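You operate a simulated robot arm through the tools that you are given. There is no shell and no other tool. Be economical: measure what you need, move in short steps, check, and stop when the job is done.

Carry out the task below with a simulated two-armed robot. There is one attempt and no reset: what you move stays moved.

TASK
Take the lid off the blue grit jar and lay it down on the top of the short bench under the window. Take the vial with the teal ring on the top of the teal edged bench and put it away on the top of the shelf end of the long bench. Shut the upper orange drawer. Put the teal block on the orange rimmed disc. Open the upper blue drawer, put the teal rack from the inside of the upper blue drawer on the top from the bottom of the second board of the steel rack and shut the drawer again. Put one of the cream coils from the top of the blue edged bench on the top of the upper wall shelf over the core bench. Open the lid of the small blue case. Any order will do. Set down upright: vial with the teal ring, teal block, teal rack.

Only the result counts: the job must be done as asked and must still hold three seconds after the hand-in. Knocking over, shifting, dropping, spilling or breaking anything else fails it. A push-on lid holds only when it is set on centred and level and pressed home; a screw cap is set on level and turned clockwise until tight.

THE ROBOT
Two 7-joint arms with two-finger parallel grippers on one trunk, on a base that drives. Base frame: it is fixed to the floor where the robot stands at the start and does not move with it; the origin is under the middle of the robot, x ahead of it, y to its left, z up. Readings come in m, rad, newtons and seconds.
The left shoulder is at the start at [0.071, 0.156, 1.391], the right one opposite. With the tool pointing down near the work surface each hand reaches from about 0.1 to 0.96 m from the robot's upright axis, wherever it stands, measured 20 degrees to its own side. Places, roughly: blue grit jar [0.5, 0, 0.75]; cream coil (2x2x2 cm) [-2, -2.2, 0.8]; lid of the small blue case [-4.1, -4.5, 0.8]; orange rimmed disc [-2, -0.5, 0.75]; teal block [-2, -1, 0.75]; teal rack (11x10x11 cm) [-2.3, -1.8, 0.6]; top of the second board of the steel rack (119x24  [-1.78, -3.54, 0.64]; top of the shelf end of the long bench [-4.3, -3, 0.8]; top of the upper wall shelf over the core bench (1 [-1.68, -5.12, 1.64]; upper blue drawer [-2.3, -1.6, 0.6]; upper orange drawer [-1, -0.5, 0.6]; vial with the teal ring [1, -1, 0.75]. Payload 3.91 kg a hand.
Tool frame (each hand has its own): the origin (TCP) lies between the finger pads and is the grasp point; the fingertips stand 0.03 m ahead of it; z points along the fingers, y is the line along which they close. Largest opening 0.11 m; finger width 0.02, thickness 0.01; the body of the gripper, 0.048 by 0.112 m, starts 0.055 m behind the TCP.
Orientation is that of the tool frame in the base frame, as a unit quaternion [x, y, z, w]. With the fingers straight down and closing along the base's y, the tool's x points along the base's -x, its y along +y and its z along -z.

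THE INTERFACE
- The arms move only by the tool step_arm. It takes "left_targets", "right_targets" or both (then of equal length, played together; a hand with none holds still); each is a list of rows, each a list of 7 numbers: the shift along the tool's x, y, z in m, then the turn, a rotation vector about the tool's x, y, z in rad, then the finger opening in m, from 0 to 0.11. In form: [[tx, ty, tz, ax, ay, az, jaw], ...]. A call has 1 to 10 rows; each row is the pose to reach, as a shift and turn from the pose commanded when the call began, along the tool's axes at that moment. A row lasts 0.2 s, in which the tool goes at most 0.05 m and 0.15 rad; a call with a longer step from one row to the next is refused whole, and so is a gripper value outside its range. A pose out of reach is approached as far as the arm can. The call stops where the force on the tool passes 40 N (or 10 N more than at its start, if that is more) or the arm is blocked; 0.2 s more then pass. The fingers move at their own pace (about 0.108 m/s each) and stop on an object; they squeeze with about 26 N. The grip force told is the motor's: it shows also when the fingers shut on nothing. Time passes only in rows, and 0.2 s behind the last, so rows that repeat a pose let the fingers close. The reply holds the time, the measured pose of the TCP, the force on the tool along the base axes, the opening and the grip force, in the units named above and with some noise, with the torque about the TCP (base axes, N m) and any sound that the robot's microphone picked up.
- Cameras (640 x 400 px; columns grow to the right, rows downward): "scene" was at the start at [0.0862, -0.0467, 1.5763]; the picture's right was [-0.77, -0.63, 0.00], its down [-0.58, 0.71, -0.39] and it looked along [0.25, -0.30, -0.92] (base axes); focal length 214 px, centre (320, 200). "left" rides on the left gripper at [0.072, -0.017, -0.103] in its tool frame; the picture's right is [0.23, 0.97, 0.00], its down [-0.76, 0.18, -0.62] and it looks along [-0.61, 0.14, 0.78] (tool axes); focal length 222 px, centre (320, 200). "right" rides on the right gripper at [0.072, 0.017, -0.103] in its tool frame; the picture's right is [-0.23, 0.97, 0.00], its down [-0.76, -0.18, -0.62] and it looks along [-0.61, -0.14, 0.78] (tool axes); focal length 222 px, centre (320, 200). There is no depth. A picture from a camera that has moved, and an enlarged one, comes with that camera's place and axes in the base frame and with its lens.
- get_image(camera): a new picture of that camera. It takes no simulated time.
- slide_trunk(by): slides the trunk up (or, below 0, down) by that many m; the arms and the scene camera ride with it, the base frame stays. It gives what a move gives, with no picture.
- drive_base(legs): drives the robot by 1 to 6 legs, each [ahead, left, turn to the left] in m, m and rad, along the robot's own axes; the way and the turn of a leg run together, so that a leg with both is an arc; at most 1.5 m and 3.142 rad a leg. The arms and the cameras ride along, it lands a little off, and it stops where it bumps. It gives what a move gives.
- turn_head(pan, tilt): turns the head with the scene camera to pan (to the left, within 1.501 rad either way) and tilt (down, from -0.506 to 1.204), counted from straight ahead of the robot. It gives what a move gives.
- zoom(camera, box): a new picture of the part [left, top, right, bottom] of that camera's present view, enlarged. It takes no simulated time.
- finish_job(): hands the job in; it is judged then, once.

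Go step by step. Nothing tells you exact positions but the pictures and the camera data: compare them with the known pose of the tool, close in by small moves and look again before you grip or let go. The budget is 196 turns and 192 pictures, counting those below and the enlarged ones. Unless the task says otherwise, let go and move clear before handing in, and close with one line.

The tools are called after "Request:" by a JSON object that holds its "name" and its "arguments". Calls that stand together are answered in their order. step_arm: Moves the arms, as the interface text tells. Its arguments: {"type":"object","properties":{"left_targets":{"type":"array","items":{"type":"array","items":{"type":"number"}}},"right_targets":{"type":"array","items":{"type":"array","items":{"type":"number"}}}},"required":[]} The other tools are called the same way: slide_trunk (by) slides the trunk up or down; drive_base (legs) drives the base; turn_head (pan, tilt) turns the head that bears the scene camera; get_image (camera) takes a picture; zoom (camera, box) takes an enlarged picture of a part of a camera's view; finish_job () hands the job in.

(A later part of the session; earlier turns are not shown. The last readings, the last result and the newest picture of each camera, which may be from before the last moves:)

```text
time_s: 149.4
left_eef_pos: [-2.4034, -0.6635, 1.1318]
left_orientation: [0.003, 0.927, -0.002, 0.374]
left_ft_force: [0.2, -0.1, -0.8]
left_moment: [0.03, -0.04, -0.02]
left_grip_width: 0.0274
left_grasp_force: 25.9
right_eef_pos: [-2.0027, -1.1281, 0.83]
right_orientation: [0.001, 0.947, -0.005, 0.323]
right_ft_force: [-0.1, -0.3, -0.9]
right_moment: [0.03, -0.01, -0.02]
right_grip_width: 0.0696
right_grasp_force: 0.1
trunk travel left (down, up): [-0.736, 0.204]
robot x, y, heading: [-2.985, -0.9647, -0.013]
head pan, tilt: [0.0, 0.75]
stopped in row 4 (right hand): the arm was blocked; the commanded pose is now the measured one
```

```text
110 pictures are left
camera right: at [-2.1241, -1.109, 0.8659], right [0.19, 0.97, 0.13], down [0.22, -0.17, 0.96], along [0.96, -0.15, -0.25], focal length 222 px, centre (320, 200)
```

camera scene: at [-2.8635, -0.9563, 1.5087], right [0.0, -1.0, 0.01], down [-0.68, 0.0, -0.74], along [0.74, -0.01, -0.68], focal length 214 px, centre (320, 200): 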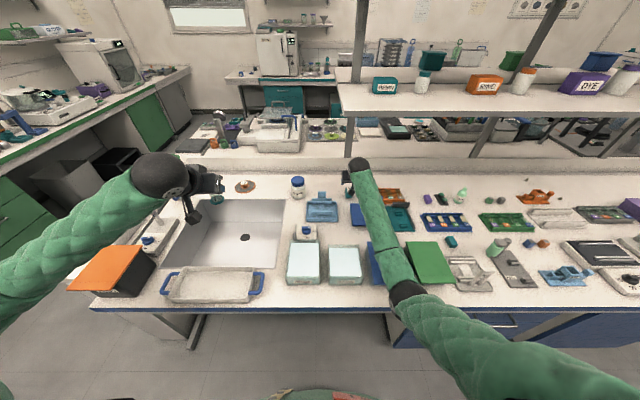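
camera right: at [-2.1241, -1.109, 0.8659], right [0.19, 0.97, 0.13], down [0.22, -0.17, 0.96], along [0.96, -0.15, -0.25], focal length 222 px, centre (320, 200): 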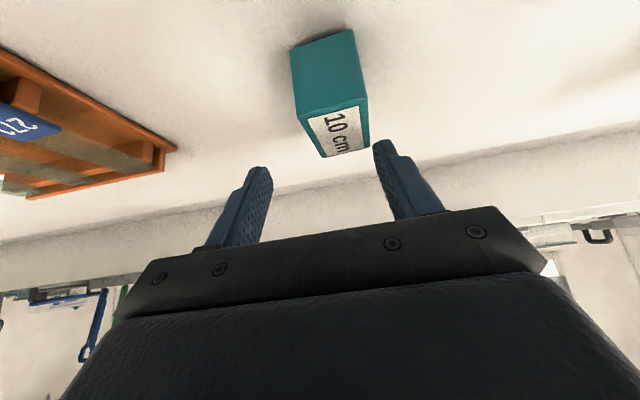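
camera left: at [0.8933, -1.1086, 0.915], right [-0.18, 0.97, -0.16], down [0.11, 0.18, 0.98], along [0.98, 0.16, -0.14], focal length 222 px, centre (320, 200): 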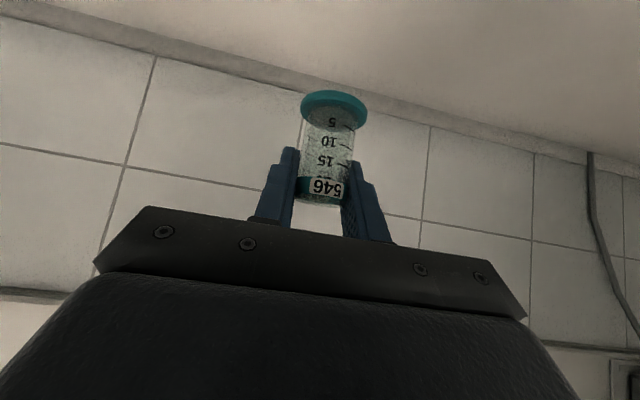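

The arm (likely the low elbow) was blocked. I lift the hand, raise the trunk by 0.12 m so the elbow rides higher, and check.

Request:
{"name": "step_arm", "arguments": {"right_targets": [[-0.02, -0.002, -0.026, 0, 0, 0, 0.07], [-0.04, -0.002, -0.052, 0, 0, 0, 0.07], [-0.061, -0.002, -0.079, 0, 0, 0, 0.07]]}}

Request:
{"name": "slide_trunk", "arguments": {"by": 0.12}}

Request:
{"name": "get_image", "arguments": {"camera": "scene"}}

```text
time_s: 150.2
left_eef_pos: [-2.3955, -0.6653, 1.1257]
left_orientation: [0.002, 0.929, 0.001, 0.371]
left_ft_force: [0.5, 0.0, -0.6]
left_moment: [0.0, -0.02, 0.0]
left_grip_width: 0.0276
left_grasp_force: 26.0
right_eef_pos: [-1.9982, -1.124, 0.9058]
right_orientation: [-0.002, 0.95, 0.0, 0.312]
right_ft_force: [-0.3, -0.5, -0.3]
right_moment: [-0.02, 0.02, 0.01]
right_grip_width: 0.0703
right_grasp_force: 0.1
trunk travel left (down, up): [-0.736, 0.204]
robot x, y, heading: [-2.9837, -0.9623, -0.007]
head pan, tilt: [0.0, 0.75]
```

```text
time_s: 151.7
left_eef_pos: [-2.3896, -0.6653, 1.2453]
left_orientation: [0.003, 0.93, 0.002, 0.368]
left_ft_force: [-0.6, -0.1, -0.3]
left_moment: [0.0, 0.0, -0.03]
left_grip_width: 0.0275
left_grasp_force: 26.3
right_eef_pos: [-1.9937, -1.1259, 1.0253]
right_orientation: [0.0, 0.95, -0.001, 0.312]
right_ft_force: [-0.2, 0.5, -0.1]
right_moment: [0.03, 0.01, -0.01]
right_grip_width: 0.0701
right_grasp_force: 0.0
trunk travel left (down, up): [-0.856, 0.084]
robot x, y, heading: [-2.9858, -0.9626, -0.009]
head pan, tilt: [0.0, 0.75]
```

```text
109 pictures are left
camera scene: at [-2.851, -0.9644, 1.6263], right [-0.01, -1.0, 0.0], down [-0.68, 0.0, -0.73], along [0.73, -0.01, -0.68], focal length 214 px, centre (320, 200)
```

scene: 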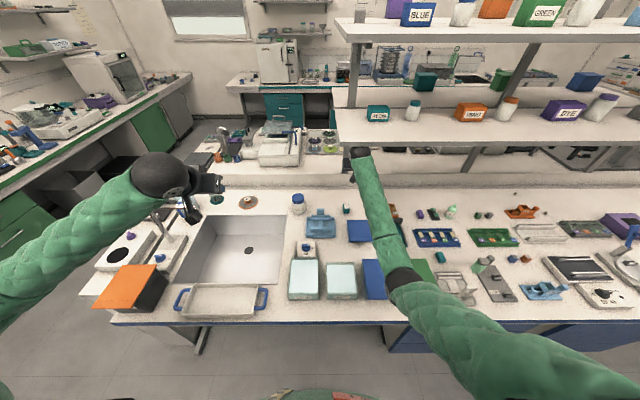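

The lower island shelf's front edge is at about x=−2.09, z≈1.2, so I go down right away, keeping an eye on forces.

Request:
{"name": "step_arm", "arguments": {"right_targets": [[0.03, 0.004, 0.025, 0, 0, 0, 0.07], [0.055, 0.008, 0.056, 0, 0, 0, 0.07], [0.08, 0.011, 0.086, 0, 0, 0, 0.07], [0.103, 0.013, 0.1165, 0, 0, 0, 0.07], [0.103, 0.013, 0.1165, 0, 0, 0, 0.07]]}}

Request:
{"name": "get_image", "arguments": {"camera": "right"}}

```text
time_s: 152.9
left_eef_pos: [-2.3913, -0.6653, 1.2455]
left_orientation: [0.002, 0.93, 0.002, 0.367]
left_ft_force: [0.5, 0.5, -0.3]
left_moment: [-0.02, 0.04, -0.03]
left_grip_width: 0.0275
left_grasp_force: 25.8
right_eef_pos: [-2.0081, -1.1136, 0.8701]
right_orientation: [-0.001, 0.95, -0.001, 0.312]
right_ft_force: [-0.1, 0.6, 0.5]
right_moment: [-0.01, 0.01, 0.01]
right_grip_width: 0.0704
right_grasp_force: 0.0
trunk travel left (down, up): [-0.856, 0.084]
robot x, y, heading: [-2.9839, -0.9592, -0.008]
head pan, tilt: [0.0, 0.75]
```

```text
108 pictures are left
camera right: at [-2.1285, -1.0953, 0.9109], right [0.18, 0.97, 0.13], down [0.24, -0.18, 0.95], along [0.95, -0.14, -0.27], focal length 222 px, centre (320, 200)
```

right: 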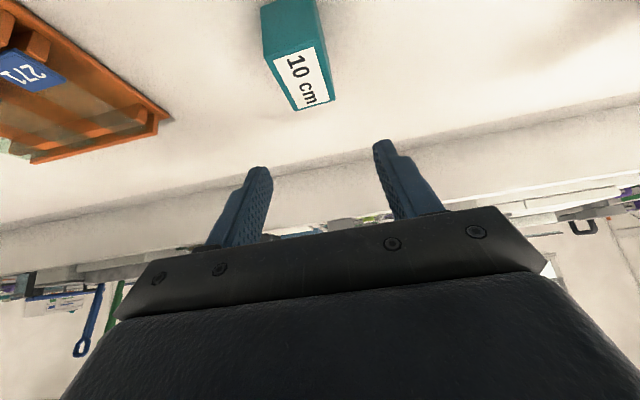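

Request:
{"name": "step_arm", "arguments": {"right_targets": [[0.015, 0.002, 0.019, 0, 0, 0, 0.07], [0.03, 0.0026, 0.038, 0, 0, 0, 0.07], [0.045, 0.0026, 0.0576, 0, 0, 0, 0.07], [0.045, 0.0026, 0.0576, 0, 0, 0, 0.045], [0.045, 0.0026, 0.0576, 0, 0, 0, 0.01], [0.045, 0.0026, 0.0576, 0, 0, 0, 0.01]]}}

Request:
{"name": "get_image", "arguments": {"camera": "right"}}

```text
time_s: 154.3
left_eef_pos: [-2.3902, -0.6651, 1.2462]
left_orientation: [0.003, 0.93, 0.002, 0.368]
left_ft_force: [0.4, 0.5, -0.7]
left_moment: [-0.02, -0.01, 0.01]
left_grip_width: 0.0276
left_grasp_force: 26.5
right_eef_pos: [-2.0095, -1.1099, 0.7952]
right_orientation: [0.0, 0.95, -0.002, 0.311]
right_ft_force: [0.4, 1.0, 0.2]
right_moment: [-0.02, 0.0, 0.0]
right_grip_width: 0.0295
right_grasp_force: 25.9
trunk travel left (down, up): [-0.856, 0.084]
robot x, y, heading: [-2.9822, -0.9625, -0.011]
head pan, tilt: [0.0, 0.75]
```

```text
107 pictures are left
camera right: at [-2.1302, -1.0924, 0.8362], right [0.18, 0.97, 0.13], down [0.25, -0.18, 0.95], along [0.95, -0.14, -0.27], focal length 222 px, centre (320, 200)
```

right: 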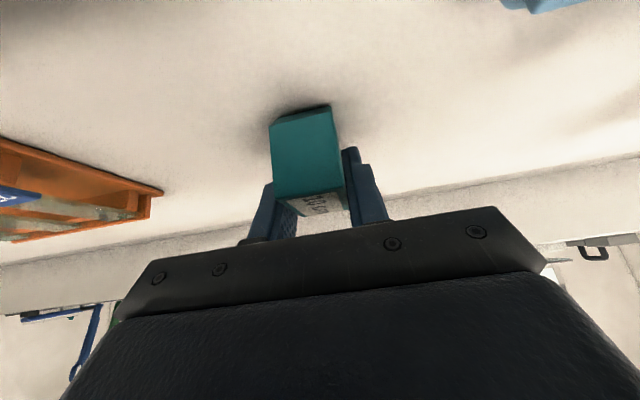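

Block gripped. I lift it, draw back out from under the shelf, then strafe left toward the disc.

Request:
{"name": "step_arm", "arguments": {"right_targets": [[-0.02, 0, -0.027, 0, 0, 0, 0.01], [-0.04, 0, -0.054, 0, 0, 0, 0.01], [-0.059, 0, -0.081, 0, 0, 0, 0.01], [-0.035, 0, -0.115, 0, 0, 0, 0.01], [-0.01, 0, -0.15, 0, 0, 0, 0.01], [0.015, 0, -0.185, 0, 0, 0, 0.01], [0.04, 0, -0.22, 0, 0, 0, 0.01], [0.061, 0, -0.255, 0, 0, 0, 0.01]]}}

Request:
{"name": "drive_base", "arguments": {"legs": [[-0.02, 0.54, 0.01]]}}

Request:
{"name": "turn_head", "arguments": {"pan": -0.2, "tilt": 0.75}}

Request:
{"name": "get_image", "arguments": {"camera": "scene"}}

Request:
{"name": "get_image", "arguments": {"camera": "right"}}

```text
time_s: 156.1
left_eef_pos: [-2.3905, -0.6654, 1.2456]
left_orientation: [0.003, 0.929, 0.002, 0.369]
left_ft_force: [1.1, 0.6, -0.1]
left_moment: [0.01, 0.0, 0.01]
left_grip_width: 0.0276
left_grasp_force: 25.8
right_eef_pos: [-2.2106, -1.1118, 0.9695]
right_orientation: [-0.001, 0.95, 0.0, 0.312]
right_ft_force: [0.7, 0.1, -0.9]
right_moment: [0.02, -0.01, -0.02]
right_grip_width: 0.0292
right_grasp_force: 26.3
trunk travel left (down, up): [-0.856, 0.084]
robot x, y, heading: [-2.985, -0.9611, -0.007]
head pan, tilt: [0.0, 0.75]
```

```text
time_s: 159.3
left_eef_pos: [-2.4113, -0.1118, 1.2452]
left_orientation: [0.0, 0.93, 0.003, 0.368]
left_ft_force: [-0.2, 0.4, 0.3]
left_moment: [-0.01, 0.05, 0.01]
left_grip_width: 0.0279
left_grasp_force: 26.2
right_eef_pos: [-2.228, -0.5562, 0.9681]
right_orientation: [-0.003, 0.95, 0.0, 0.312]
right_ft_force: [1.1, -0.6, -0.9]
right_moment: [0.02, 0.01, 0.04]
right_grip_width: 0.0293
right_grasp_force: 25.8
trunk travel left (down, up): [-0.856, 0.084]
robot x, y, heading: [-3.0041, -0.4091, 0.004]
head pan, tilt: [0.0, 0.75]
```

```text
time_s: 160.0
left_eef_pos: [-2.4119, -0.1119, 1.2451]
left_orientation: [0.0, 0.93, 0.002, 0.368]
left_ft_force: [-1.0, -0.2, -0.2]
left_moment: [0.03, -0.01, 0.02]
left_grip_width: 0.0276
left_grasp_force: 26.3
right_eef_pos: [-2.2267, -0.5561, 0.9681]
right_orientation: [-0.004, 0.95, 0.0, 0.312]
right_ft_force: [0.6, 0.7, -0.2]
right_moment: [0.02, -0.05, 0.01]
right_grip_width: 0.0295
right_grasp_force: 25.7
trunk travel left (down, up): [-0.856, 0.084]
robot x, y, heading: [-3.0029, -0.4106, -0.002]
head pan, tilt: [-0.201, 0.75]
```

```text
106 pictures are left
camera scene: at [-2.8718, -0.4294, 1.6264], right [-0.2, -0.98, 0.0], down [-0.67, 0.14, -0.73], along [0.72, -0.15, -0.68], focal length 214 px, centre (320, 200)
```

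scene: 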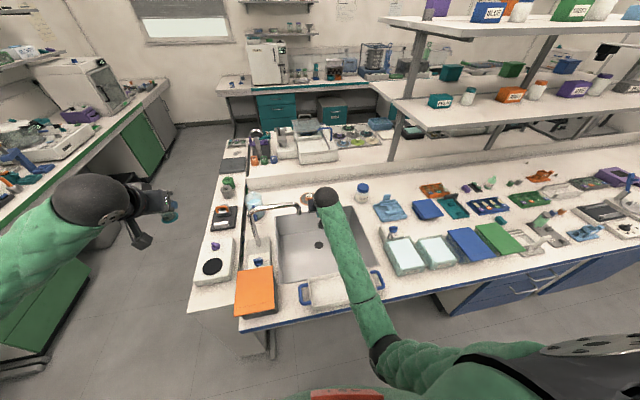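

```text
105 pictures are left
camera right: at [-2.3478, -0.5394, 1.0085], right [0.18, 0.98, 0.13], down [0.25, -0.17, 0.95], along [0.95, -0.14, -0.27], focal length 222 px, centre (320, 200)
```

right: 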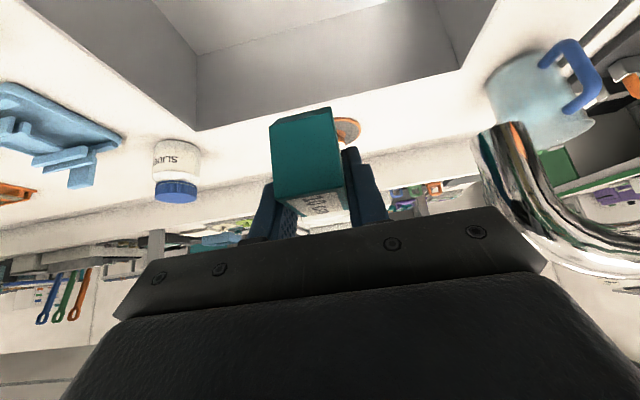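

The faucet's spout is very close to the right hand. I strafe right 0.12 m to get clear, then look at the disc.

Request:
{"name": "drive_base", "arguments": {"legs": [[0, -0.13, 0]]}}

Request:
{"name": "get_image", "arguments": {"camera": "right"}}

Request:
{"name": "zoom", "arguments": {"camera": "right", "box": [330, 80, 470, 190]}}

Request:
{"name": "get_image", "arguments": {"camera": "scene"}}

```text
time_s: 161.3
left_eef_pos: [-2.4109, -0.2444, 1.2454]
left_orientation: [-0.001, 0.93, 0.004, 0.368]
left_ft_force: [-0.2, -0.8, -0.6]
left_moment: [0.01, 0.0, 0.02]
left_grip_width: 0.0273
left_grasp_force: 26.0
right_eef_pos: [-2.2268, -0.6884, 0.9684]
right_orientation: [-0.004, 0.95, 0.0, 0.312]
right_ft_force: [-0.6, -0.3, -0.4]
right_moment: [-0.01, -0.03, 0.0]
right_grip_width: 0.0295
right_grasp_force: 26.2
trunk travel left (down, up): [-0.856, 0.084]
robot x, y, heading: [-3.0048, -0.545, 0.003]
head pan, tilt: [-0.201, 0.75]
```

```text
104 pictures are left
camera right: at [-2.3477, -0.6712, 1.0083], right [0.18, 0.98, 0.13], down [0.25, -0.17, 0.95], along [0.95, -0.14, -0.27], focal length 222 px, centre (320, 200)
```

right: 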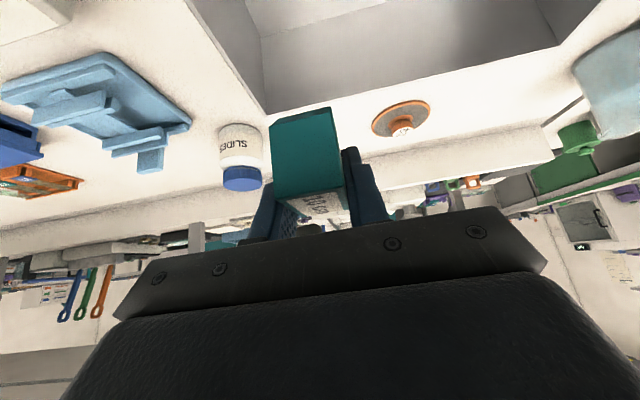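

```text
3.64 times, centred on (400, 135) of right
camera zoom: at [-2.3477, -0.6712, 1.0083], right [0.18, 0.98, 0.13], down [0.25, -0.17, 0.95], along [0.95, -0.14, -0.27], focal length 808 px, centre (29, 436)
```

zoom: 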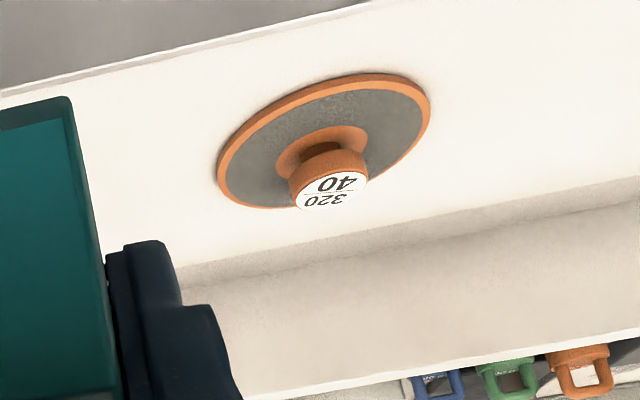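

```text
102 pictures are left
camera scene: at [-2.8716, -0.5614, 1.6264], right [-0.2, -0.98, 0.0], down [-0.67, 0.14, -0.73], along [0.72, -0.15, -0.68], focal length 214 px, centre (320, 200)
```

scene: 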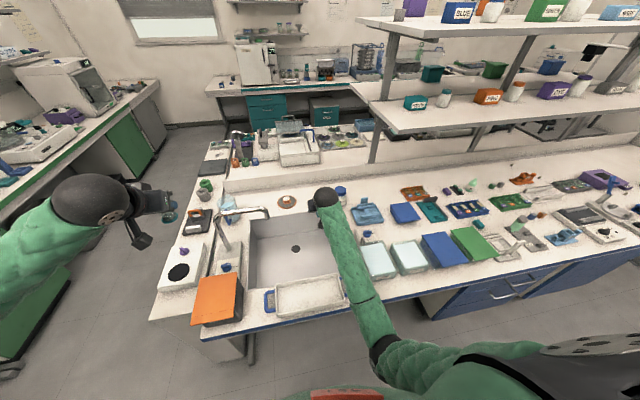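

The disc's knob top is near (−1.960, −0.556, 0.80), a flat spot about 3.8 cm wide. I bring the block above it.

Request:
{"name": "step_arm", "arguments": {"right_targets": [[-0.023, 0.012, 0.033, 0, 0, 0, 0.01], [-0.046, 0.03, 0.066, 0, 0, 0, 0.01], [-0.07, 0.05, 0.099, 0, 0, 0, 0.01], [-0.093, 0.07, 0.132, 0, 0, 0, 0.01], [-0.117, 0.09, 0.165, 0, 0, 0, 0.01], [-0.14, 0.11, 0.198, 0, 0, 0, 0.01], [-0.1635, 0.13, 0.23, 0, 0, 0, 0.01], [-0.1635, 0.13, 0.23, 0, 0, 0, 0.01]]}}

Request:
{"name": "get_image", "arguments": {"camera": "right"}}

Request:
{"name": "zoom", "arguments": {"camera": "scene", "box": [240, 160, 340, 225]}}

```text
time_s: 163.1
left_eef_pos: [-2.412, -0.2447, 1.2467]
left_orientation: [-0.001, 0.93, 0.004, 0.369]
left_ft_force: [-0.2, -0.7, -0.8]
left_moment: [0.04, -0.03, -0.01]
left_grip_width: 0.0274
left_grasp_force: 25.9
right_eef_pos: [-1.9619, -0.5569, 0.8798]
right_orientation: [-0.004, 0.95, 0.001, 0.312]
right_ft_force: [0.4, 0.3, 0.1]
right_moment: [0.01, -0.03, 0.01]
right_grip_width: 0.0297
right_grasp_force: 26.5
trunk travel left (down, up): [-0.856, 0.084]
robot x, y, heading: [-3.0045, -0.5393, 0.005]
head pan, tilt: [-0.201, 0.75]
```

```text
101 pictures are left
camera right: at [-2.0821, -0.5407, 0.9208], right [0.18, 0.98, 0.13], down [0.25, -0.17, 0.95], along [0.95, -0.14, -0.27], focal length 222 px, centre (320, 200)
```

right: 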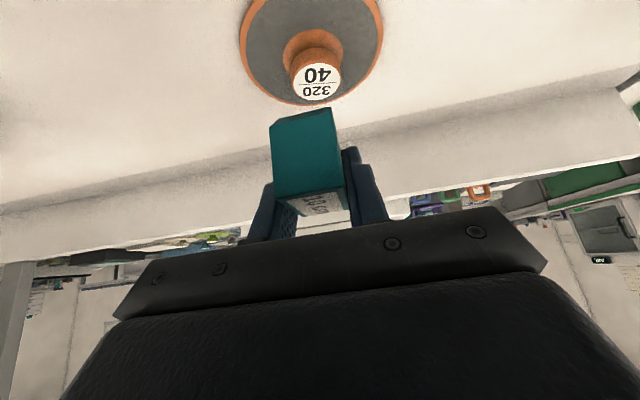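

```text
6.15 times, centred on (290, 192) of scene
camera zoom: at [-2.8728, -0.5626, 1.6265], right [-0.2, -0.98, 0.0], down [-0.67, 0.14, -0.73], along [0.72, -0.15, -0.68], focal length 1320 px, centre (505, 246)
```

zoom: 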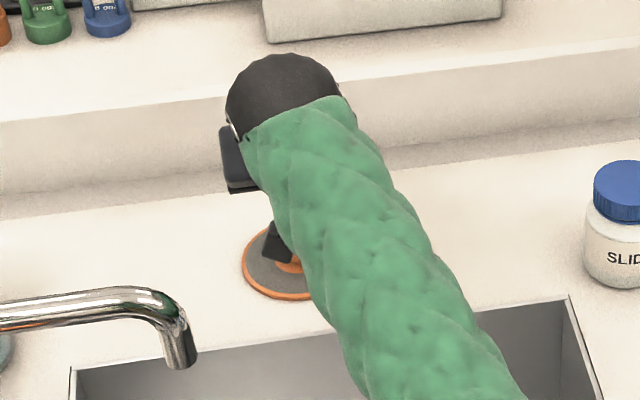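

Request:
{"name": "step_arm", "arguments": {"right_targets": [[0.009, 0.006, 0.015, 0, 0, 0, 0.01], [0.0178, 0.006, 0.0292, 0, 0, 0, 0.01], [0.0201, 0.006, 0.0324, 0, 0, 0, 0.01], [0.0219, 0.006, 0.0348, 0, 0, 0, 0.01], [0.0219, 0.006, 0.0348, 0, 0, 0, 0.01]]}}

Request:
{"name": "zoom", "arguments": {"camera": "right", "box": [230, 40, 410, 220]}}

```text
time_s: 164.3
left_eef_pos: [-2.4101, -0.2444, 1.2446]
left_orientation: [0.0, 0.93, 0.002, 0.369]
left_ft_force: [-0.2, 0.3, 0.5]
left_moment: [-0.02, 0.03, 0.01]
left_grip_width: 0.0273
left_grasp_force: 25.9
right_eef_pos: [-1.9565, -0.5509, 0.8395]
right_orientation: [-0.004, 0.95, 0.0, 0.312]
right_ft_force: [0.0, 0.3, -0.6]
right_moment: [0.01, -0.03, -0.01]
right_grip_width: 0.0292
right_grasp_force: 26.3
trunk travel left (down, up): [-0.856, 0.084]
robot x, y, heading: [-3.0005, -0.5398, 0.002]
head pan, tilt: [-0.201, 0.75]
```

```text
2.22 times, centred on (320, 130) of right
camera zoom: at [-2.0771, -0.5333, 0.8803], right [0.18, 0.98, 0.13], down [0.25, -0.17, 0.95], along [0.95, -0.14, -0.27], focal length 494 px, centre (320, 356)
```

zoom: 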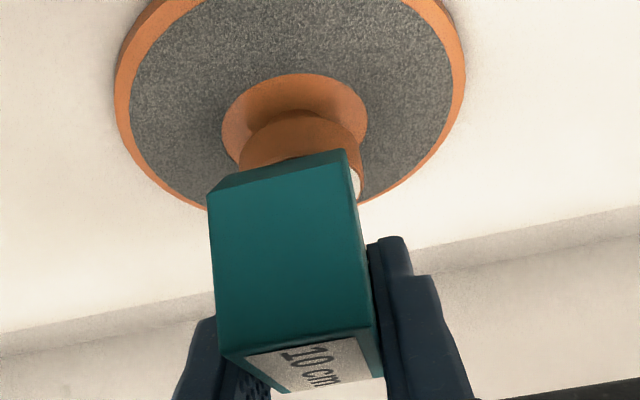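

The block is centred over the knob by projection. I lower in 2 mm steps until it touches.

Request:
{"name": "step_arm", "arguments": {"right_targets": [[0.0012, 0.0, 0.0016, 0, 0, 0, 0.01], [0.0024, 0, 0.0032, 0, 0, 0, 0.01], [0.0036, 0, 0.0048, 0, 0, 0, 0.01], [0.0036, 0, 0.0048, 0, 0, 0, 0.01]]}}

Request:
{"name": "zoom", "arguments": {"camera": "right", "box": [230, 40, 410, 220]}}

```text
time_s: 165.3
left_eef_pos: [-2.4109, -0.2419, 1.2458]
left_orientation: [0.0, 0.93, 0.003, 0.368]
left_ft_force: [-1.0, 0.0, -0.4]
left_moment: [0.01, 0.01, 0.02]
left_grip_width: 0.0276
left_grasp_force: 25.5
right_eef_pos: [-1.957, -0.5514, 0.8339]
right_orientation: [-0.004, 0.951, 0.0, 0.311]
right_ft_force: [0.4, 0.6, -0.6]
right_moment: [-0.03, -0.02, 0.04]
right_grip_width: 0.0293
right_grasp_force: 25.7
trunk travel left (down, up): [-0.856, 0.084]
robot x, y, heading: [-3.0023, -0.5419, -0.001]
head pan, tilt: [-0.201, 0.75]
```

```text
2.22 times, centred on (320, 130) of right
camera zoom: at [-2.0775, -0.5337, 0.873], right [0.18, 0.98, 0.13], down [0.25, -0.17, 0.95], along [0.95, -0.14, -0.27], focal length 494 px, centre (320, 356)
```

zoom: 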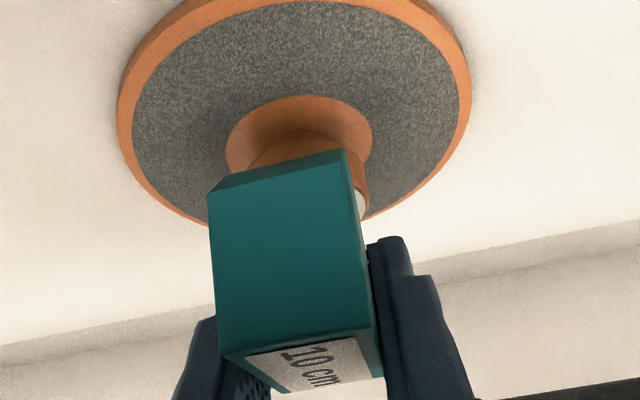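

Request:
{"name": "step_arm", "arguments": {"right_targets": [[0.0012, 0.0, 0.0016, 0, 0, 0, 0.01], [0.0024, 0, 0.0032, 0, 0, 0, 0.01], [0.0036, 0, 0.0048, 0, 0, 0, 0.01], [0.0036, 0, 0.0048, 0, 0, 0, 0.01]]}}

Request:
{"name": "zoom", "arguments": {"camera": "right", "box": [230, 40, 410, 220]}}

```text
time_s: 166.3
left_eef_pos: [-2.4109, -0.2437, 1.2461]
left_orientation: [-0.001, 0.93, 0.003, 0.368]
left_ft_force: [-0.4, 0.7, -0.6]
left_moment: [0.01, 0.0, 0.0]
left_grip_width: 0.0273
left_grasp_force: 26.4
right_eef_pos: [-1.9578, -0.5509, 0.8246]
right_orientation: [-0.003, 0.95, -0.001, 0.311]
right_ft_force: [-0.1, 0.6, -0.8]
right_moment: [0.01, -0.01, 0.04]
right_grip_width: 0.0297
right_grasp_force: 26.3
trunk travel left (down, up): [-0.856, 0.084]
robot x, y, heading: [-3.0041, -0.5396, 0.005]
head pan, tilt: [-0.201, 0.75]
```

```text
2.22 times, centred on (320, 130) of right
camera zoom: at [-2.077, -0.5337, 0.8657], right [0.18, 0.98, 0.13], down [0.25, -0.17, 0.95], along [0.95, -0.14, -0.27], focal length 494 px, centre (320, 356)
```

zoom: 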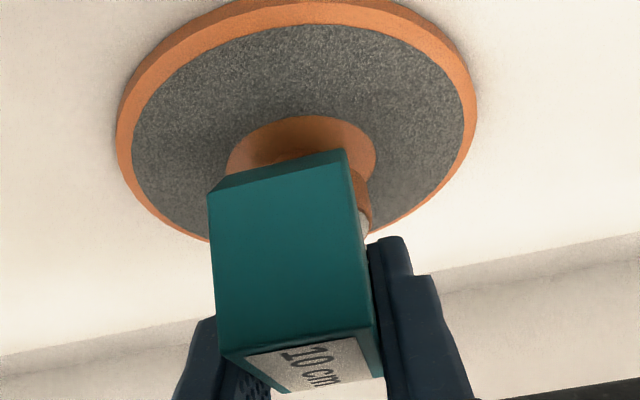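

No contact yet; the knob is lower than estimated, thus about 4 mm further ahead. I shift and keep lowering.

Request:
{"name": "step_arm", "arguments": {"right_targets": [[-0.002, 0.0, 0.004, 0, 0, 0, 0.01], [-0.0008, 0, 0.0056, 0, 0, 0, 0.01], [0.0004, 0, 0.0072, 0, 0, 0, 0.01], [0.0016, 0, 0.0088, 0, 0, 0, 0.01], [0.0016, 0, 0.0088, 0, 0, 0, 0.01]]}}

Request:
{"name": "zoom", "arguments": {"camera": "right", "box": [230, 40, 410, 220]}}

```text
time_s: 167.5
left_eef_pos: [-2.4131, -0.2446, 1.247]
left_orientation: [0.0, 0.929, 0.003, 0.369]
left_ft_force: [-0.6, 0.1, -0.9]
left_moment: [-0.02, -0.02, 0.01]
left_grip_width: 0.0274
left_grasp_force: 26.3
right_eef_pos: [-1.9532, -0.5502, 0.82]
right_orientation: [-0.003, 0.95, 0.001, 0.313]
right_ft_force: [4.6, 0.4, 22.9]
right_moment: [0.02, -0.05, -0.02]
right_grip_width: 0.0295
right_grasp_force: 26.3
trunk travel left (down, up): [-0.856, 0.084]
robot x, y, heading: [-2.9999, -0.5447, -0.002]
head pan, tilt: [-0.201, 0.75]
```

```text
2.22 times, centred on (320, 130) of right
camera zoom: at [-2.0739, -0.5334, 0.8602], right [0.18, 0.98, 0.13], down [0.24, -0.17, 0.95], along [0.95, -0.14, -0.27], focal length 494 px, centre (320, 356)
```

zoom: 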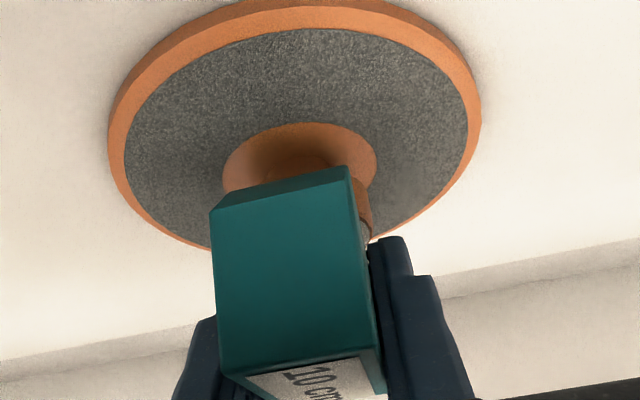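

Contact with nearly zero moment, so it is centred. I unload, open and retreat upward.

Request:
{"name": "step_arm", "arguments": {"right_targets": [[-0.0021, 0, -0.0028, 0, 0, 0, 0.01], [-0.0021, 0, -0.0028, 0, 0, 0, 0.035], [-0.0021, 0, -0.0028, 0, 0, 0, 0.06], [-0.0021, 0, -0.0028, 0, 0, 0, 0.06], [-0.02, 0, -0.027, 0, 0, 0, 0.06], [-0.045, 0, -0.06, 0, 0, 0, 0.06], [-0.055, 0, -0.1, 0, 0, 0, 0.06]]}}

Request:
{"name": "get_image", "arguments": {"camera": "right"}}

```text
time_s: 169.1
left_eef_pos: [-2.4112, -0.243, 1.245]
left_orientation: [-0.001, 0.929, 0.003, 0.369]
left_ft_force: [0.3, 0.3, -0.5]
left_moment: [0.03, -0.01, -0.04]
left_grip_width: 0.0276
left_grasp_force: 26.4
right_eef_pos: [-1.9718, -0.5506, 0.9295]
right_orientation: [-0.004, 0.951, 0.0, 0.31]
right_ft_force: [-0.6, 0.3, 0.2]
right_moment: [0.02, -0.01, -0.02]
right_grip_width: 0.06
right_grasp_force: 0.1
trunk travel left (down, up): [-0.856, 0.084]
robot x, y, heading: [-3.0037, -0.5432, 0.002]
head pan, tilt: [-0.201, 0.75]
```

```text
95 pictures are left
camera right: at [-2.0922, -0.5327, 0.9696], right [0.18, 0.98, 0.13], down [0.25, -0.17, 0.95], along [0.95, -0.14, -0.27], focal length 222 px, centre (320, 200)
```

right: 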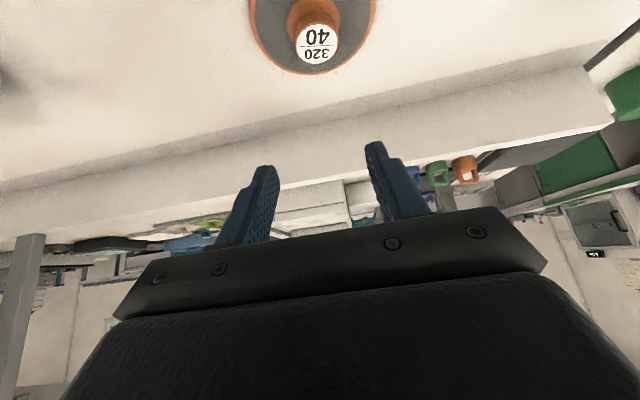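

The block is not on the knob; I look for it.

Request:
{"name": "zoom", "arguments": {"camera": "scene", "box": [220, 150, 380, 250]}}

Request:
{"name": "zoom", "arguments": {"camera": "right", "box": [160, 0, 480, 240]}}

```text
4.00 times, centred on (300, 200) of scene
camera zoom: at [-2.8728, -0.5614, 1.6265], right [-0.2, -0.98, 0.0], down [-0.67, 0.14, -0.73], along [0.72, -0.15, -0.68], focal length 858 px, centre (400, 200)
```

zoom: 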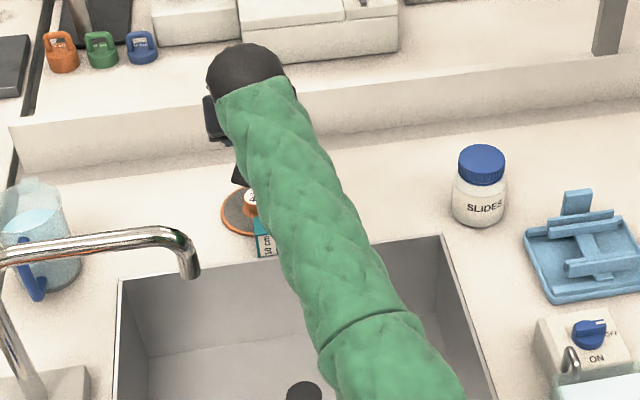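

```text
1.67 times, centred on (320, 120) of right
camera zoom: at [-2.0922, -0.5327, 0.9696], right [0.18, 0.98, 0.13], down [0.25, -0.17, 0.95], along [0.95, -0.14, -0.27], focal length 370 px, centre (320, 333)
```

zoom: 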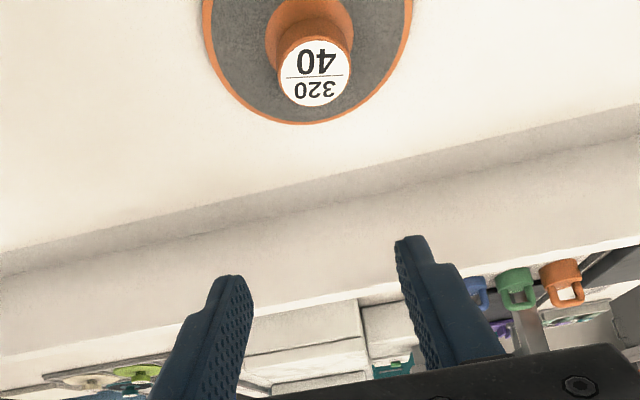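

The block stands on the near side of the disc. I move the hand aside for a clear view.

Request:
{"name": "step_arm", "arguments": {"right_targets": [[-0.03, -0.02, -0.03, 0, 0, 0, 0.06], [-0.05, -0.06, -0.05, 0, 0, 0, 0.06], [-0.05, -0.1, -0.07, 0, 0, 0, 0.06], [-0.04, -0.14, -0.09, 0, 0, 0, 0.06], [-0.02, -0.17, -0.12, 0, 0, 0, 0.06], [0.0, -0.19, -0.16, 0, 0, 0, 0.06]]}}

Request:
{"name": "zoom", "arguments": {"camera": "scene", "box": [230, 170, 330, 235]}}

Request:
{"name": "get_image", "arguments": {"camera": "right"}}

```text
time_s: 170.5
left_eef_pos: [-2.4113, -0.2435, 1.2456]
left_orientation: [-0.001, 0.93, 0.004, 0.368]
left_ft_force: [-0.5, 0.7, -0.5]
left_moment: [-0.03, 0.05, 0.01]
left_grip_width: 0.0278
left_grasp_force: 26.4
right_eef_pos: [-2.0643, -0.7409, 1.0608]
right_orientation: [-0.003, 0.95, 0.0, 0.311]
right_ft_force: [-0.2, 0.1, -0.5]
right_moment: [0.05, 0.0, 0.0]
right_grip_width: 0.0599
right_grasp_force: 0.1
trunk travel left (down, up): [-0.856, 0.084]
robot x, y, heading: [-2.9987, -0.547, 0.004]
head pan, tilt: [-0.201, 0.75]
```

```text
6.15 times, centred on (280, 202) of scene
camera zoom: at [-2.8733, -0.5622, 1.6266], right [-0.2, -0.98, 0.0], down [-0.67, 0.14, -0.73], along [0.72, -0.15, -0.68], focal length 1320 px, centre (566, 185)
```

zoom: 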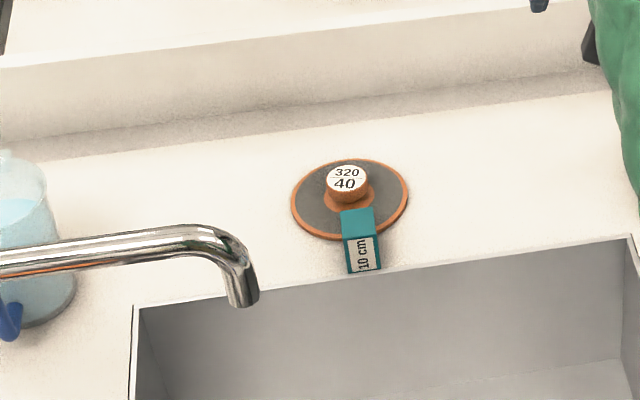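

```text
91 pictures are left
camera right: at [-2.1848, -0.7232, 1.1021], right [0.18, 0.98, 0.13], down [0.25, -0.17, 0.95], along [0.95, -0.13, -0.27], focal length 222 px, centre (320, 200)
```

right: 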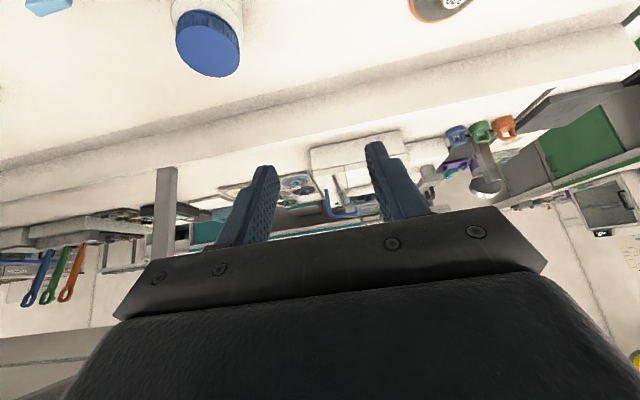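

The block toppled and now lies label-toward-robot at about (−2.00, −0.552), beside the disc; the disc's centre is really near (−1.925, −0.547). I will regrip it with a nearly horizontal hand, so it can be turned upright again.

Request:
{"name": "step_arm", "arguments": {"right_targets": [[0.029, 0.02, 0.014, 0, -0.135, 0, 0.06], [0.058, 0.045, 0.028, 0, -0.27, 0, 0.06], [0.087, 0.075, 0.041, 0, -0.405, 0, 0.06], [0.116, 0.108, 0.055, 0, -0.54, 0, 0.06], [0.1447, 0.141, 0.069, 0, -0.677, 0, 0.06]]}}

Request:
{"name": "get_image", "arguments": {"camera": "right"}}

Request:
{"name": "get_image", "arguments": {"camera": "scene"}}

```text
time_s: 171.9
left_eef_pos: [-2.4104, -0.2454, 1.2452]
left_orientation: [0.0, 0.93, 0.003, 0.368]
left_ft_force: [-0.4, 0.2, -0.8]
left_moment: [-0.01, 0.01, -0.02]
left_grip_width: 0.0277
left_grasp_force: 26.2
right_eef_pos: [-2.1316, -0.6439, 0.9217]
right_orientation: [-0.016, 0.787, -0.029, 0.616]
right_ft_force: [0.1, -0.4, 0.1]
right_moment: [0.02, 0.0, 0.0]
right_grip_width: 0.0601
right_grasp_force: 0.0
trunk travel left (down, up): [-0.856, 0.084]
robot x, y, heading: [-3.0025, -0.5433, -0.0]
head pan, tilt: [-0.201, 0.75]
stopped in row 5 (right hand): the arm was blocked; the commanded pose is now the measured one
```

```text
90 pictures are left
camera right: at [-2.2496, -0.6278, 0.875], right [0.06, 0.99, 0.16], down [-0.42, -0.12, 0.9], along [0.9, -0.12, 0.41], focal length 222 px, centre (320, 200)
```

right: 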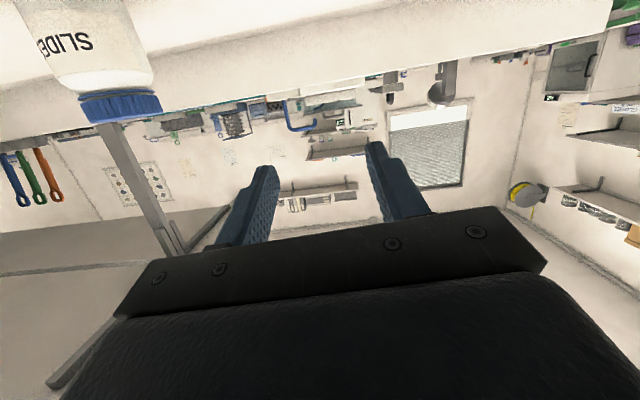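

```text
89 pictures are left
camera scene: at [-2.8718, -0.5622, 1.6264], right [-0.2, -0.98, 0.0], down [-0.67, 0.14, -0.73], along [0.72, -0.15, -0.68], focal length 214 px, centre (320, 200)
```

scene: 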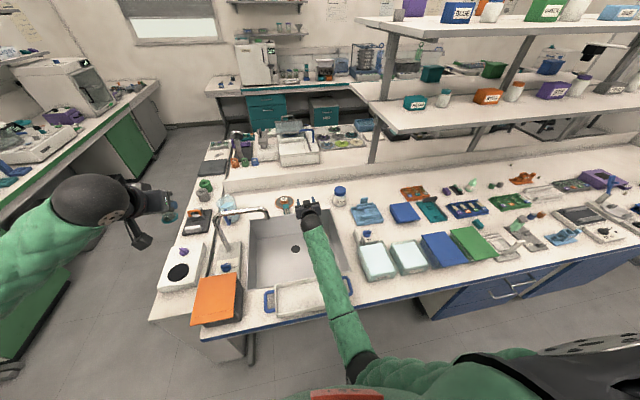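

The arm was blocked while bent low. I use a different plan: raise, tilt back to about 50°, grip the lying block from above, and later turn it upright near the bench's front where there is room.

Request:
{"name": "step_arm", "arguments": {"right_targets": [[-0.03, 0.01, 0.003, -0.005, 0.14, 0.02, 0.06], [-0.06, 0.025, 0.006, -0.01, 0.28, 0.04, 0.06], [-0.087, 0.039, 0.009, -0.0157, 0.42, 0.0636, 0.06]]}}

Request:
{"name": "drive_base", "arguments": {"legs": [[0.02, 0, 0]]}}

```text
time_s: 172.9
left_eef_pos: [-2.4118, -0.246, 1.2446]
left_orientation: [0.0, 0.929, 0.004, 0.369]
left_ft_force: [-0.7, -1.0, -0.6]
left_moment: [-0.02, 0.04, -0.01]
left_grip_width: 0.0277
left_grasp_force: 26.0
right_eef_pos: [-2.0983, -0.6507, 0.9917]
right_orientation: [0.006, 0.898, -0.042, 0.438]
right_ft_force: [0.3, -0.5, 0.3]
right_moment: [0.03, -0.01, -0.04]
right_grip_width: 0.06
right_grasp_force: 0.1
trunk travel left (down, up): [-0.856, 0.084]
robot x, y, heading: [-3.0043, -0.5421, -0.005]
head pan, tilt: [-0.201, 0.75]
stopped in row 3 (right hand): the arm was blocked; the commanded pose is now the measured one
```

```text
time_s: 173.7
left_eef_pos: [-2.3935, -0.2448, 1.247]
left_orientation: [0.0, 0.929, 0.002, 0.371]
left_ft_force: [-1.0, 0.2, 1.0]
left_moment: [0.01, -0.01, -0.01]
left_grip_width: 0.0277
left_grasp_force: 25.9
right_eef_pos: [-2.0802, -0.6503, 0.9918]
right_orientation: [0.006, 0.898, -0.041, 0.439]
right_ft_force: [0.3, -0.8, 0.9]
right_moment: [0.02, -0.02, 0.01]
right_grip_width: 0.0599
right_grasp_force: 0.0
trunk travel left (down, up): [-0.856, 0.084]
robot x, y, heading: [-2.9868, -0.5429, -0.003]
head pan, tilt: [-0.201, 0.75]
```

Request:
{"name": "step_arm", "arguments": {"right_targets": [[-0.008, -0.02, -0.006, -0.04, 0.0, 0.012, 0.06], [-0.014, -0.04, -0.012, -0.079, 0.003, 0.025, 0.06], [-0.014, -0.04, -0.012, -0.079, 0.003, 0.025, 0.06]]}}

Request:
{"name": "turn_head", "arguments": {"pan": -0.6, "tilt": 1.0}}

Request:
{"name": "get_image", "arguments": {"camera": "scene"}}

```text
time_s: 174.5
left_eef_pos: [-2.3908, -0.2433, 1.2438]
left_orientation: [0.0, 0.929, 0.003, 0.369]
left_ft_force: [-0.6, 0.2, -0.2]
left_moment: [0.0, 0.02, 0.0]
left_grip_width: 0.0273
left_grasp_force: 26.0
right_eef_pos: [-2.0791, -0.6895, 1.0119]
right_orientation: [0.0, 0.9, -0.001, 0.436]
right_ft_force: [0.7, 0.5, 0.5]
right_moment: [0.02, -0.01, -0.01]
right_grip_width: 0.06
right_grasp_force: 0.1
trunk travel left (down, up): [-0.856, 0.084]
robot x, y, heading: [-2.9813, -0.5468, -0.001]
head pan, tilt: [-0.201, 0.75]
```

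```text
time_s: 175.4
left_eef_pos: [-2.3908, -0.2439, 1.2447]
left_orientation: [0.0, 0.93, 0.003, 0.368]
left_ft_force: [-0.4, 0.0, -0.3]
left_moment: [-0.01, -0.03, 0.01]
left_grip_width: 0.0276
left_grasp_force: 26.0
right_eef_pos: [-2.0811, -0.6912, 1.0133]
right_orientation: [0.0, 0.9, -0.001, 0.436]
right_ft_force: [0.4, 0.1, -0.4]
right_moment: [0.01, -0.02, 0.0]
right_grip_width: 0.0598
right_grasp_force: 0.1
trunk travel left (down, up): [-0.856, 0.084]
robot x, y, heading: [-2.9792, -0.5399, -0.0]
head pan, tilt: [-0.6, 1.0]
```

```text
88 pictures are left
camera scene: at [-2.8755, -0.5849, 1.6073], right [-0.57, -0.82, 0.0], down [-0.69, 0.48, -0.54], along [0.45, -0.31, -0.84], focal length 214 px, centre (320, 200)
```

scene: 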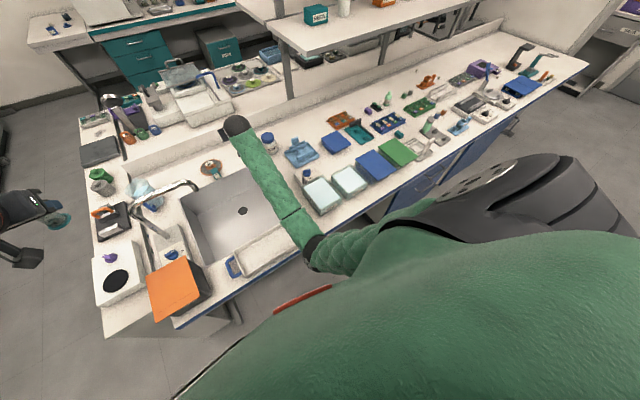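

The elbow comes close to the torso when the hand crosses inward. I strafe left 0.09 m and go above the block.

Request:
{"name": "drive_base", "arguments": {"legs": [[0, 0.09, 0]]}}

Request:
{"name": "step_arm", "arguments": {"right_targets": [[0.0, 0.015, 0.03, 0, 0, 0, 0.06], [0.005, 0.03, 0.065, 0, 0, 0, 0.06], [0.03, 0.045, 0.095, 0, 0, 0, 0.06], [0.055, 0.05, 0.12, 0, 0, 0, 0.06]]}}

Request:
{"name": "get_image", "arguments": {"camera": "right"}}

```text
time_s: 176.5
left_eef_pos: [-2.3911, -0.151, 1.245]
left_orientation: [-0.001, 0.93, 0.003, 0.368]
left_ft_force: [0.2, 1.1, 0.8]
left_moment: [0.01, 0.02, -0.01]
left_grip_width: 0.0275
left_grasp_force: 25.7
right_eef_pos: [-2.0783, -0.596, 1.0124]
right_orientation: [-0.001, 0.9, -0.001, 0.437]
right_ft_force: [0.4, 0.7, -0.2]
right_moment: [0.03, -0.04, -0.04]
right_grip_width: 0.0602
right_grasp_force: 0.0
trunk travel left (down, up): [-0.856, 0.084]
robot x, y, heading: [-2.9834, -0.4522, 0.0]
head pan, tilt: [-0.6, 1.0]
```

```text
time_s: 177.5
left_eef_pos: [-2.3903, -0.1534, 1.2448]
left_orientation: [-0.001, 0.93, 0.004, 0.368]
left_ft_force: [0.6, 0.0, -0.2]
left_moment: [-0.02, -0.02, -0.01]
left_grip_width: 0.0275
left_grasp_force: 26.1
right_eef_pos: [-2.0178, -0.5494, 0.8945]
right_orientation: [-0.001, 0.9, 0.0, 0.436]
right_ft_force: [0.4, -0.1, -0.2]
right_moment: [-0.02, -0.02, -0.01]
right_grip_width: 0.06
right_grasp_force: 0.0
trunk travel left (down, up): [-0.856, 0.084]
robot x, y, heading: [-2.983, -0.4544, 0.005]
head pan, tilt: [-0.6, 1.0]
```

```text
87 pictures are left
camera right: at [-2.1448, -0.5319, 0.9009], right [0.14, 0.97, 0.18], down [-0.02, -0.18, 0.98], along [0.99, -0.14, -0.01], focal length 222 px, centre (320, 200)
```

right: 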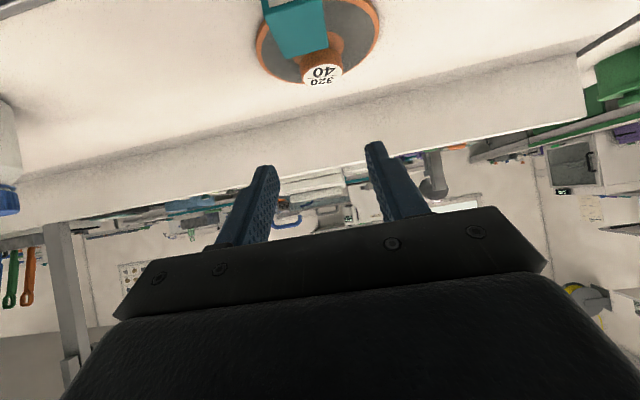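

I descend and grip the lying block.

Request:
{"name": "step_arm", "arguments": {"right_targets": [[0.027, 0, 0.025, 0, 0, 0, 0.06], [0.054, 0, 0.05, 0, 0, 0, 0.06], [0.08, 0, 0.0757, 0, 0, 0, 0.06], [0.08, 0, 0.0757, 0, 0, 0, 0.03], [0.08, 0, 0.0757, 0, 0, 0, 0.01], [0.08, 0, 0.0757, 0, 0, 0, 0.01]]}}

Request:
{"name": "get_image", "arguments": {"camera": "right"}}

```text
time_s: 178.9
left_eef_pos: [-2.3917, -0.1518, 1.2467]
left_orientation: [-0.001, 0.929, 0.003, 0.369]
left_ft_force: [0.1, 0.5, 0.4]
left_moment: [-0.03, 0.0, -0.01]
left_grip_width: 0.0275
left_grasp_force: 25.6
right_eef_pos: [-2.0129, -0.5482, 0.7853]
right_orientation: [-0.001, 0.9, -0.001, 0.436]
right_ft_force: [-0.3, 3.4, 6.2]
right_moment: [0.21, -0.13, 0.04]
right_grip_width: 0.0294
right_grasp_force: 26.0
trunk travel left (down, up): [-0.856, 0.084]
robot x, y, heading: [-2.9842, -0.4528, 0.0]
head pan, tilt: [-0.6, 1.0]
```

```text
86 pictures are left
camera right: at [-2.1395, -0.5303, 0.7932], right [0.14, 0.97, 0.18], down [-0.02, -0.18, 0.98], along [0.99, -0.14, -0.01], focal length 222 px, centre (320, 200)
```

right: 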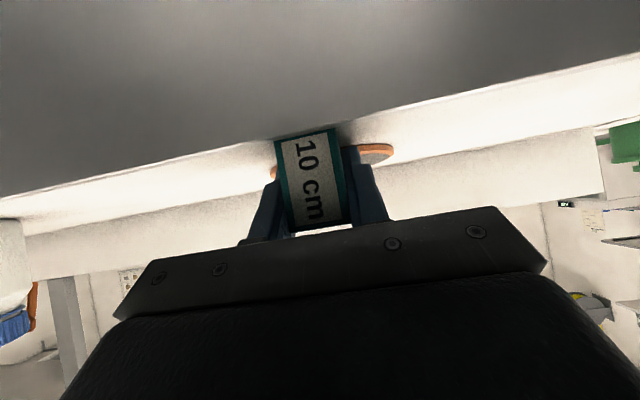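

Gripped. I lift, shift right away from the spout, and draw back toward the robot.

Request:
{"name": "step_arm", "arguments": {"right_targets": [[-0.032, 0, -0.025, 0, 0, 0, 0.01], [-0.064, 0, -0.05, 0, 0, 0, 0.01], [-0.1, -0.01, -0.075, 0, 0, 0, 0.01], [-0.11, -0.05, -0.09, 0, 0, 0, 0.01], [-0.11, -0.1, -0.09, 0, 0, 0, 0.01], [-0.085, -0.12, -0.125, 0, 0, 0, 0.01], [-0.055, -0.13, -0.163, 0, 0, 0, 0.01], [-0.025, -0.14, -0.2, 0, 0, 0, 0.01], [0.005, -0.15, -0.238, 0, 0, 0, 0.01], [0.035, -0.16, -0.275, 0, 0, 0, 0.01]]}}

Request:
{"name": "drive_base", "arguments": {"legs": [[-0.05, -0.12, 0]]}}

Request:
{"name": "turn_head", "arguments": {"pan": -0.2, "tilt": 1.0}}

Request:
{"name": "get_image", "arguments": {"camera": "scene"}}

```text
time_s: 181.1
left_eef_pos: [-2.393, -0.153, 1.2456]
left_orientation: [-0.002, 0.929, 0.004, 0.369]
left_ft_force: [-0.4, -0.5, -0.6]
left_moment: [-0.02, -0.01, 0.05]
left_grip_width: 0.0276
left_grasp_force: 26.0
right_eef_pos: [-2.2473, -0.7054, 0.9277]
right_orientation: [-0.001, 0.9, 0.0, 0.437]
right_ft_force: [-0.2, -0.1, -0.3]
right_moment: [-0.03, -0.01, -0.03]
right_grip_width: 0.0295
right_grasp_force: 25.9
trunk travel left (down, up): [-0.856, 0.084]
robot x, y, heading: [-2.9843, -0.4522, 0.0]
head pan, tilt: [-0.6, 1.0]
```

```text
time_s: 182.4
left_eef_pos: [-2.4438, -0.271, 1.2436]
left_orientation: [-0.003, 0.93, 0.004, 0.368]
left_ft_force: [-0.2, 0.1, -0.2]
left_moment: [0.01, 0.0, 0.02]
left_grip_width: 0.0273
left_grasp_force: 25.7
right_eef_pos: [-2.2959, -0.8205, 0.9273]
right_orientation: [-0.003, 0.9, 0.0, 0.436]
right_ft_force: [0.0, -1.3, 0.1]
right_moment: [-0.04, 0.04, -0.03]
right_grip_width: 0.0296
right_grasp_force: 26.2
trunk travel left (down, up): [-0.856, 0.084]
robot x, y, heading: [-3.0355, -0.5756, 0.007]
head pan, tilt: [-0.6, 1.0]
```

```text
time_s: 183.2
left_eef_pos: [-2.4429, -0.2699, 1.245]
left_orientation: [-0.004, 0.93, 0.004, 0.368]
left_ft_force: [0.3, 0.7, -0.5]
left_moment: [0.02, 0.01, 0.02]
left_grip_width: 0.0276
left_grasp_force: 26.3
right_eef_pos: [-2.2953, -0.8208, 0.928]
right_orientation: [-0.003, 0.9, 0.0, 0.436]
right_ft_force: [-0.8, -0.1, -0.4]
right_moment: [0.01, -0.01, -0.01]
right_grip_width: 0.0294
right_grasp_force: 25.7
trunk travel left (down, up): [-0.856, 0.084]
robot x, y, heading: [-3.033, -0.5752, 0.008]
head pan, tilt: [-0.201, 1.0]
```

```text
85 pictures are left
camera scene: at [-2.9148, -0.5879, 1.6073], right [-0.19, -0.98, 0.0], down [-0.83, 0.16, -0.54], along [0.53, -0.11, -0.84], focal length 214 px, centre (320, 200)
```

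scene: 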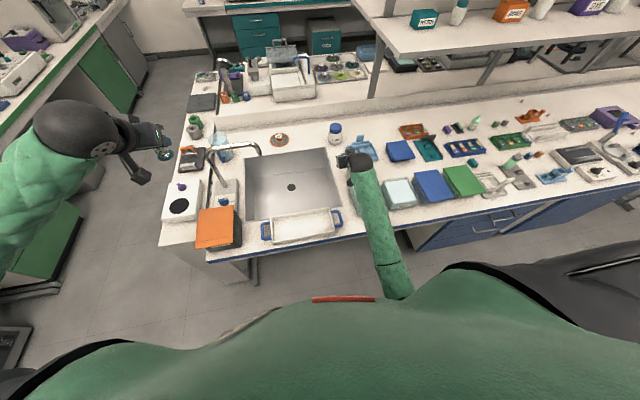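

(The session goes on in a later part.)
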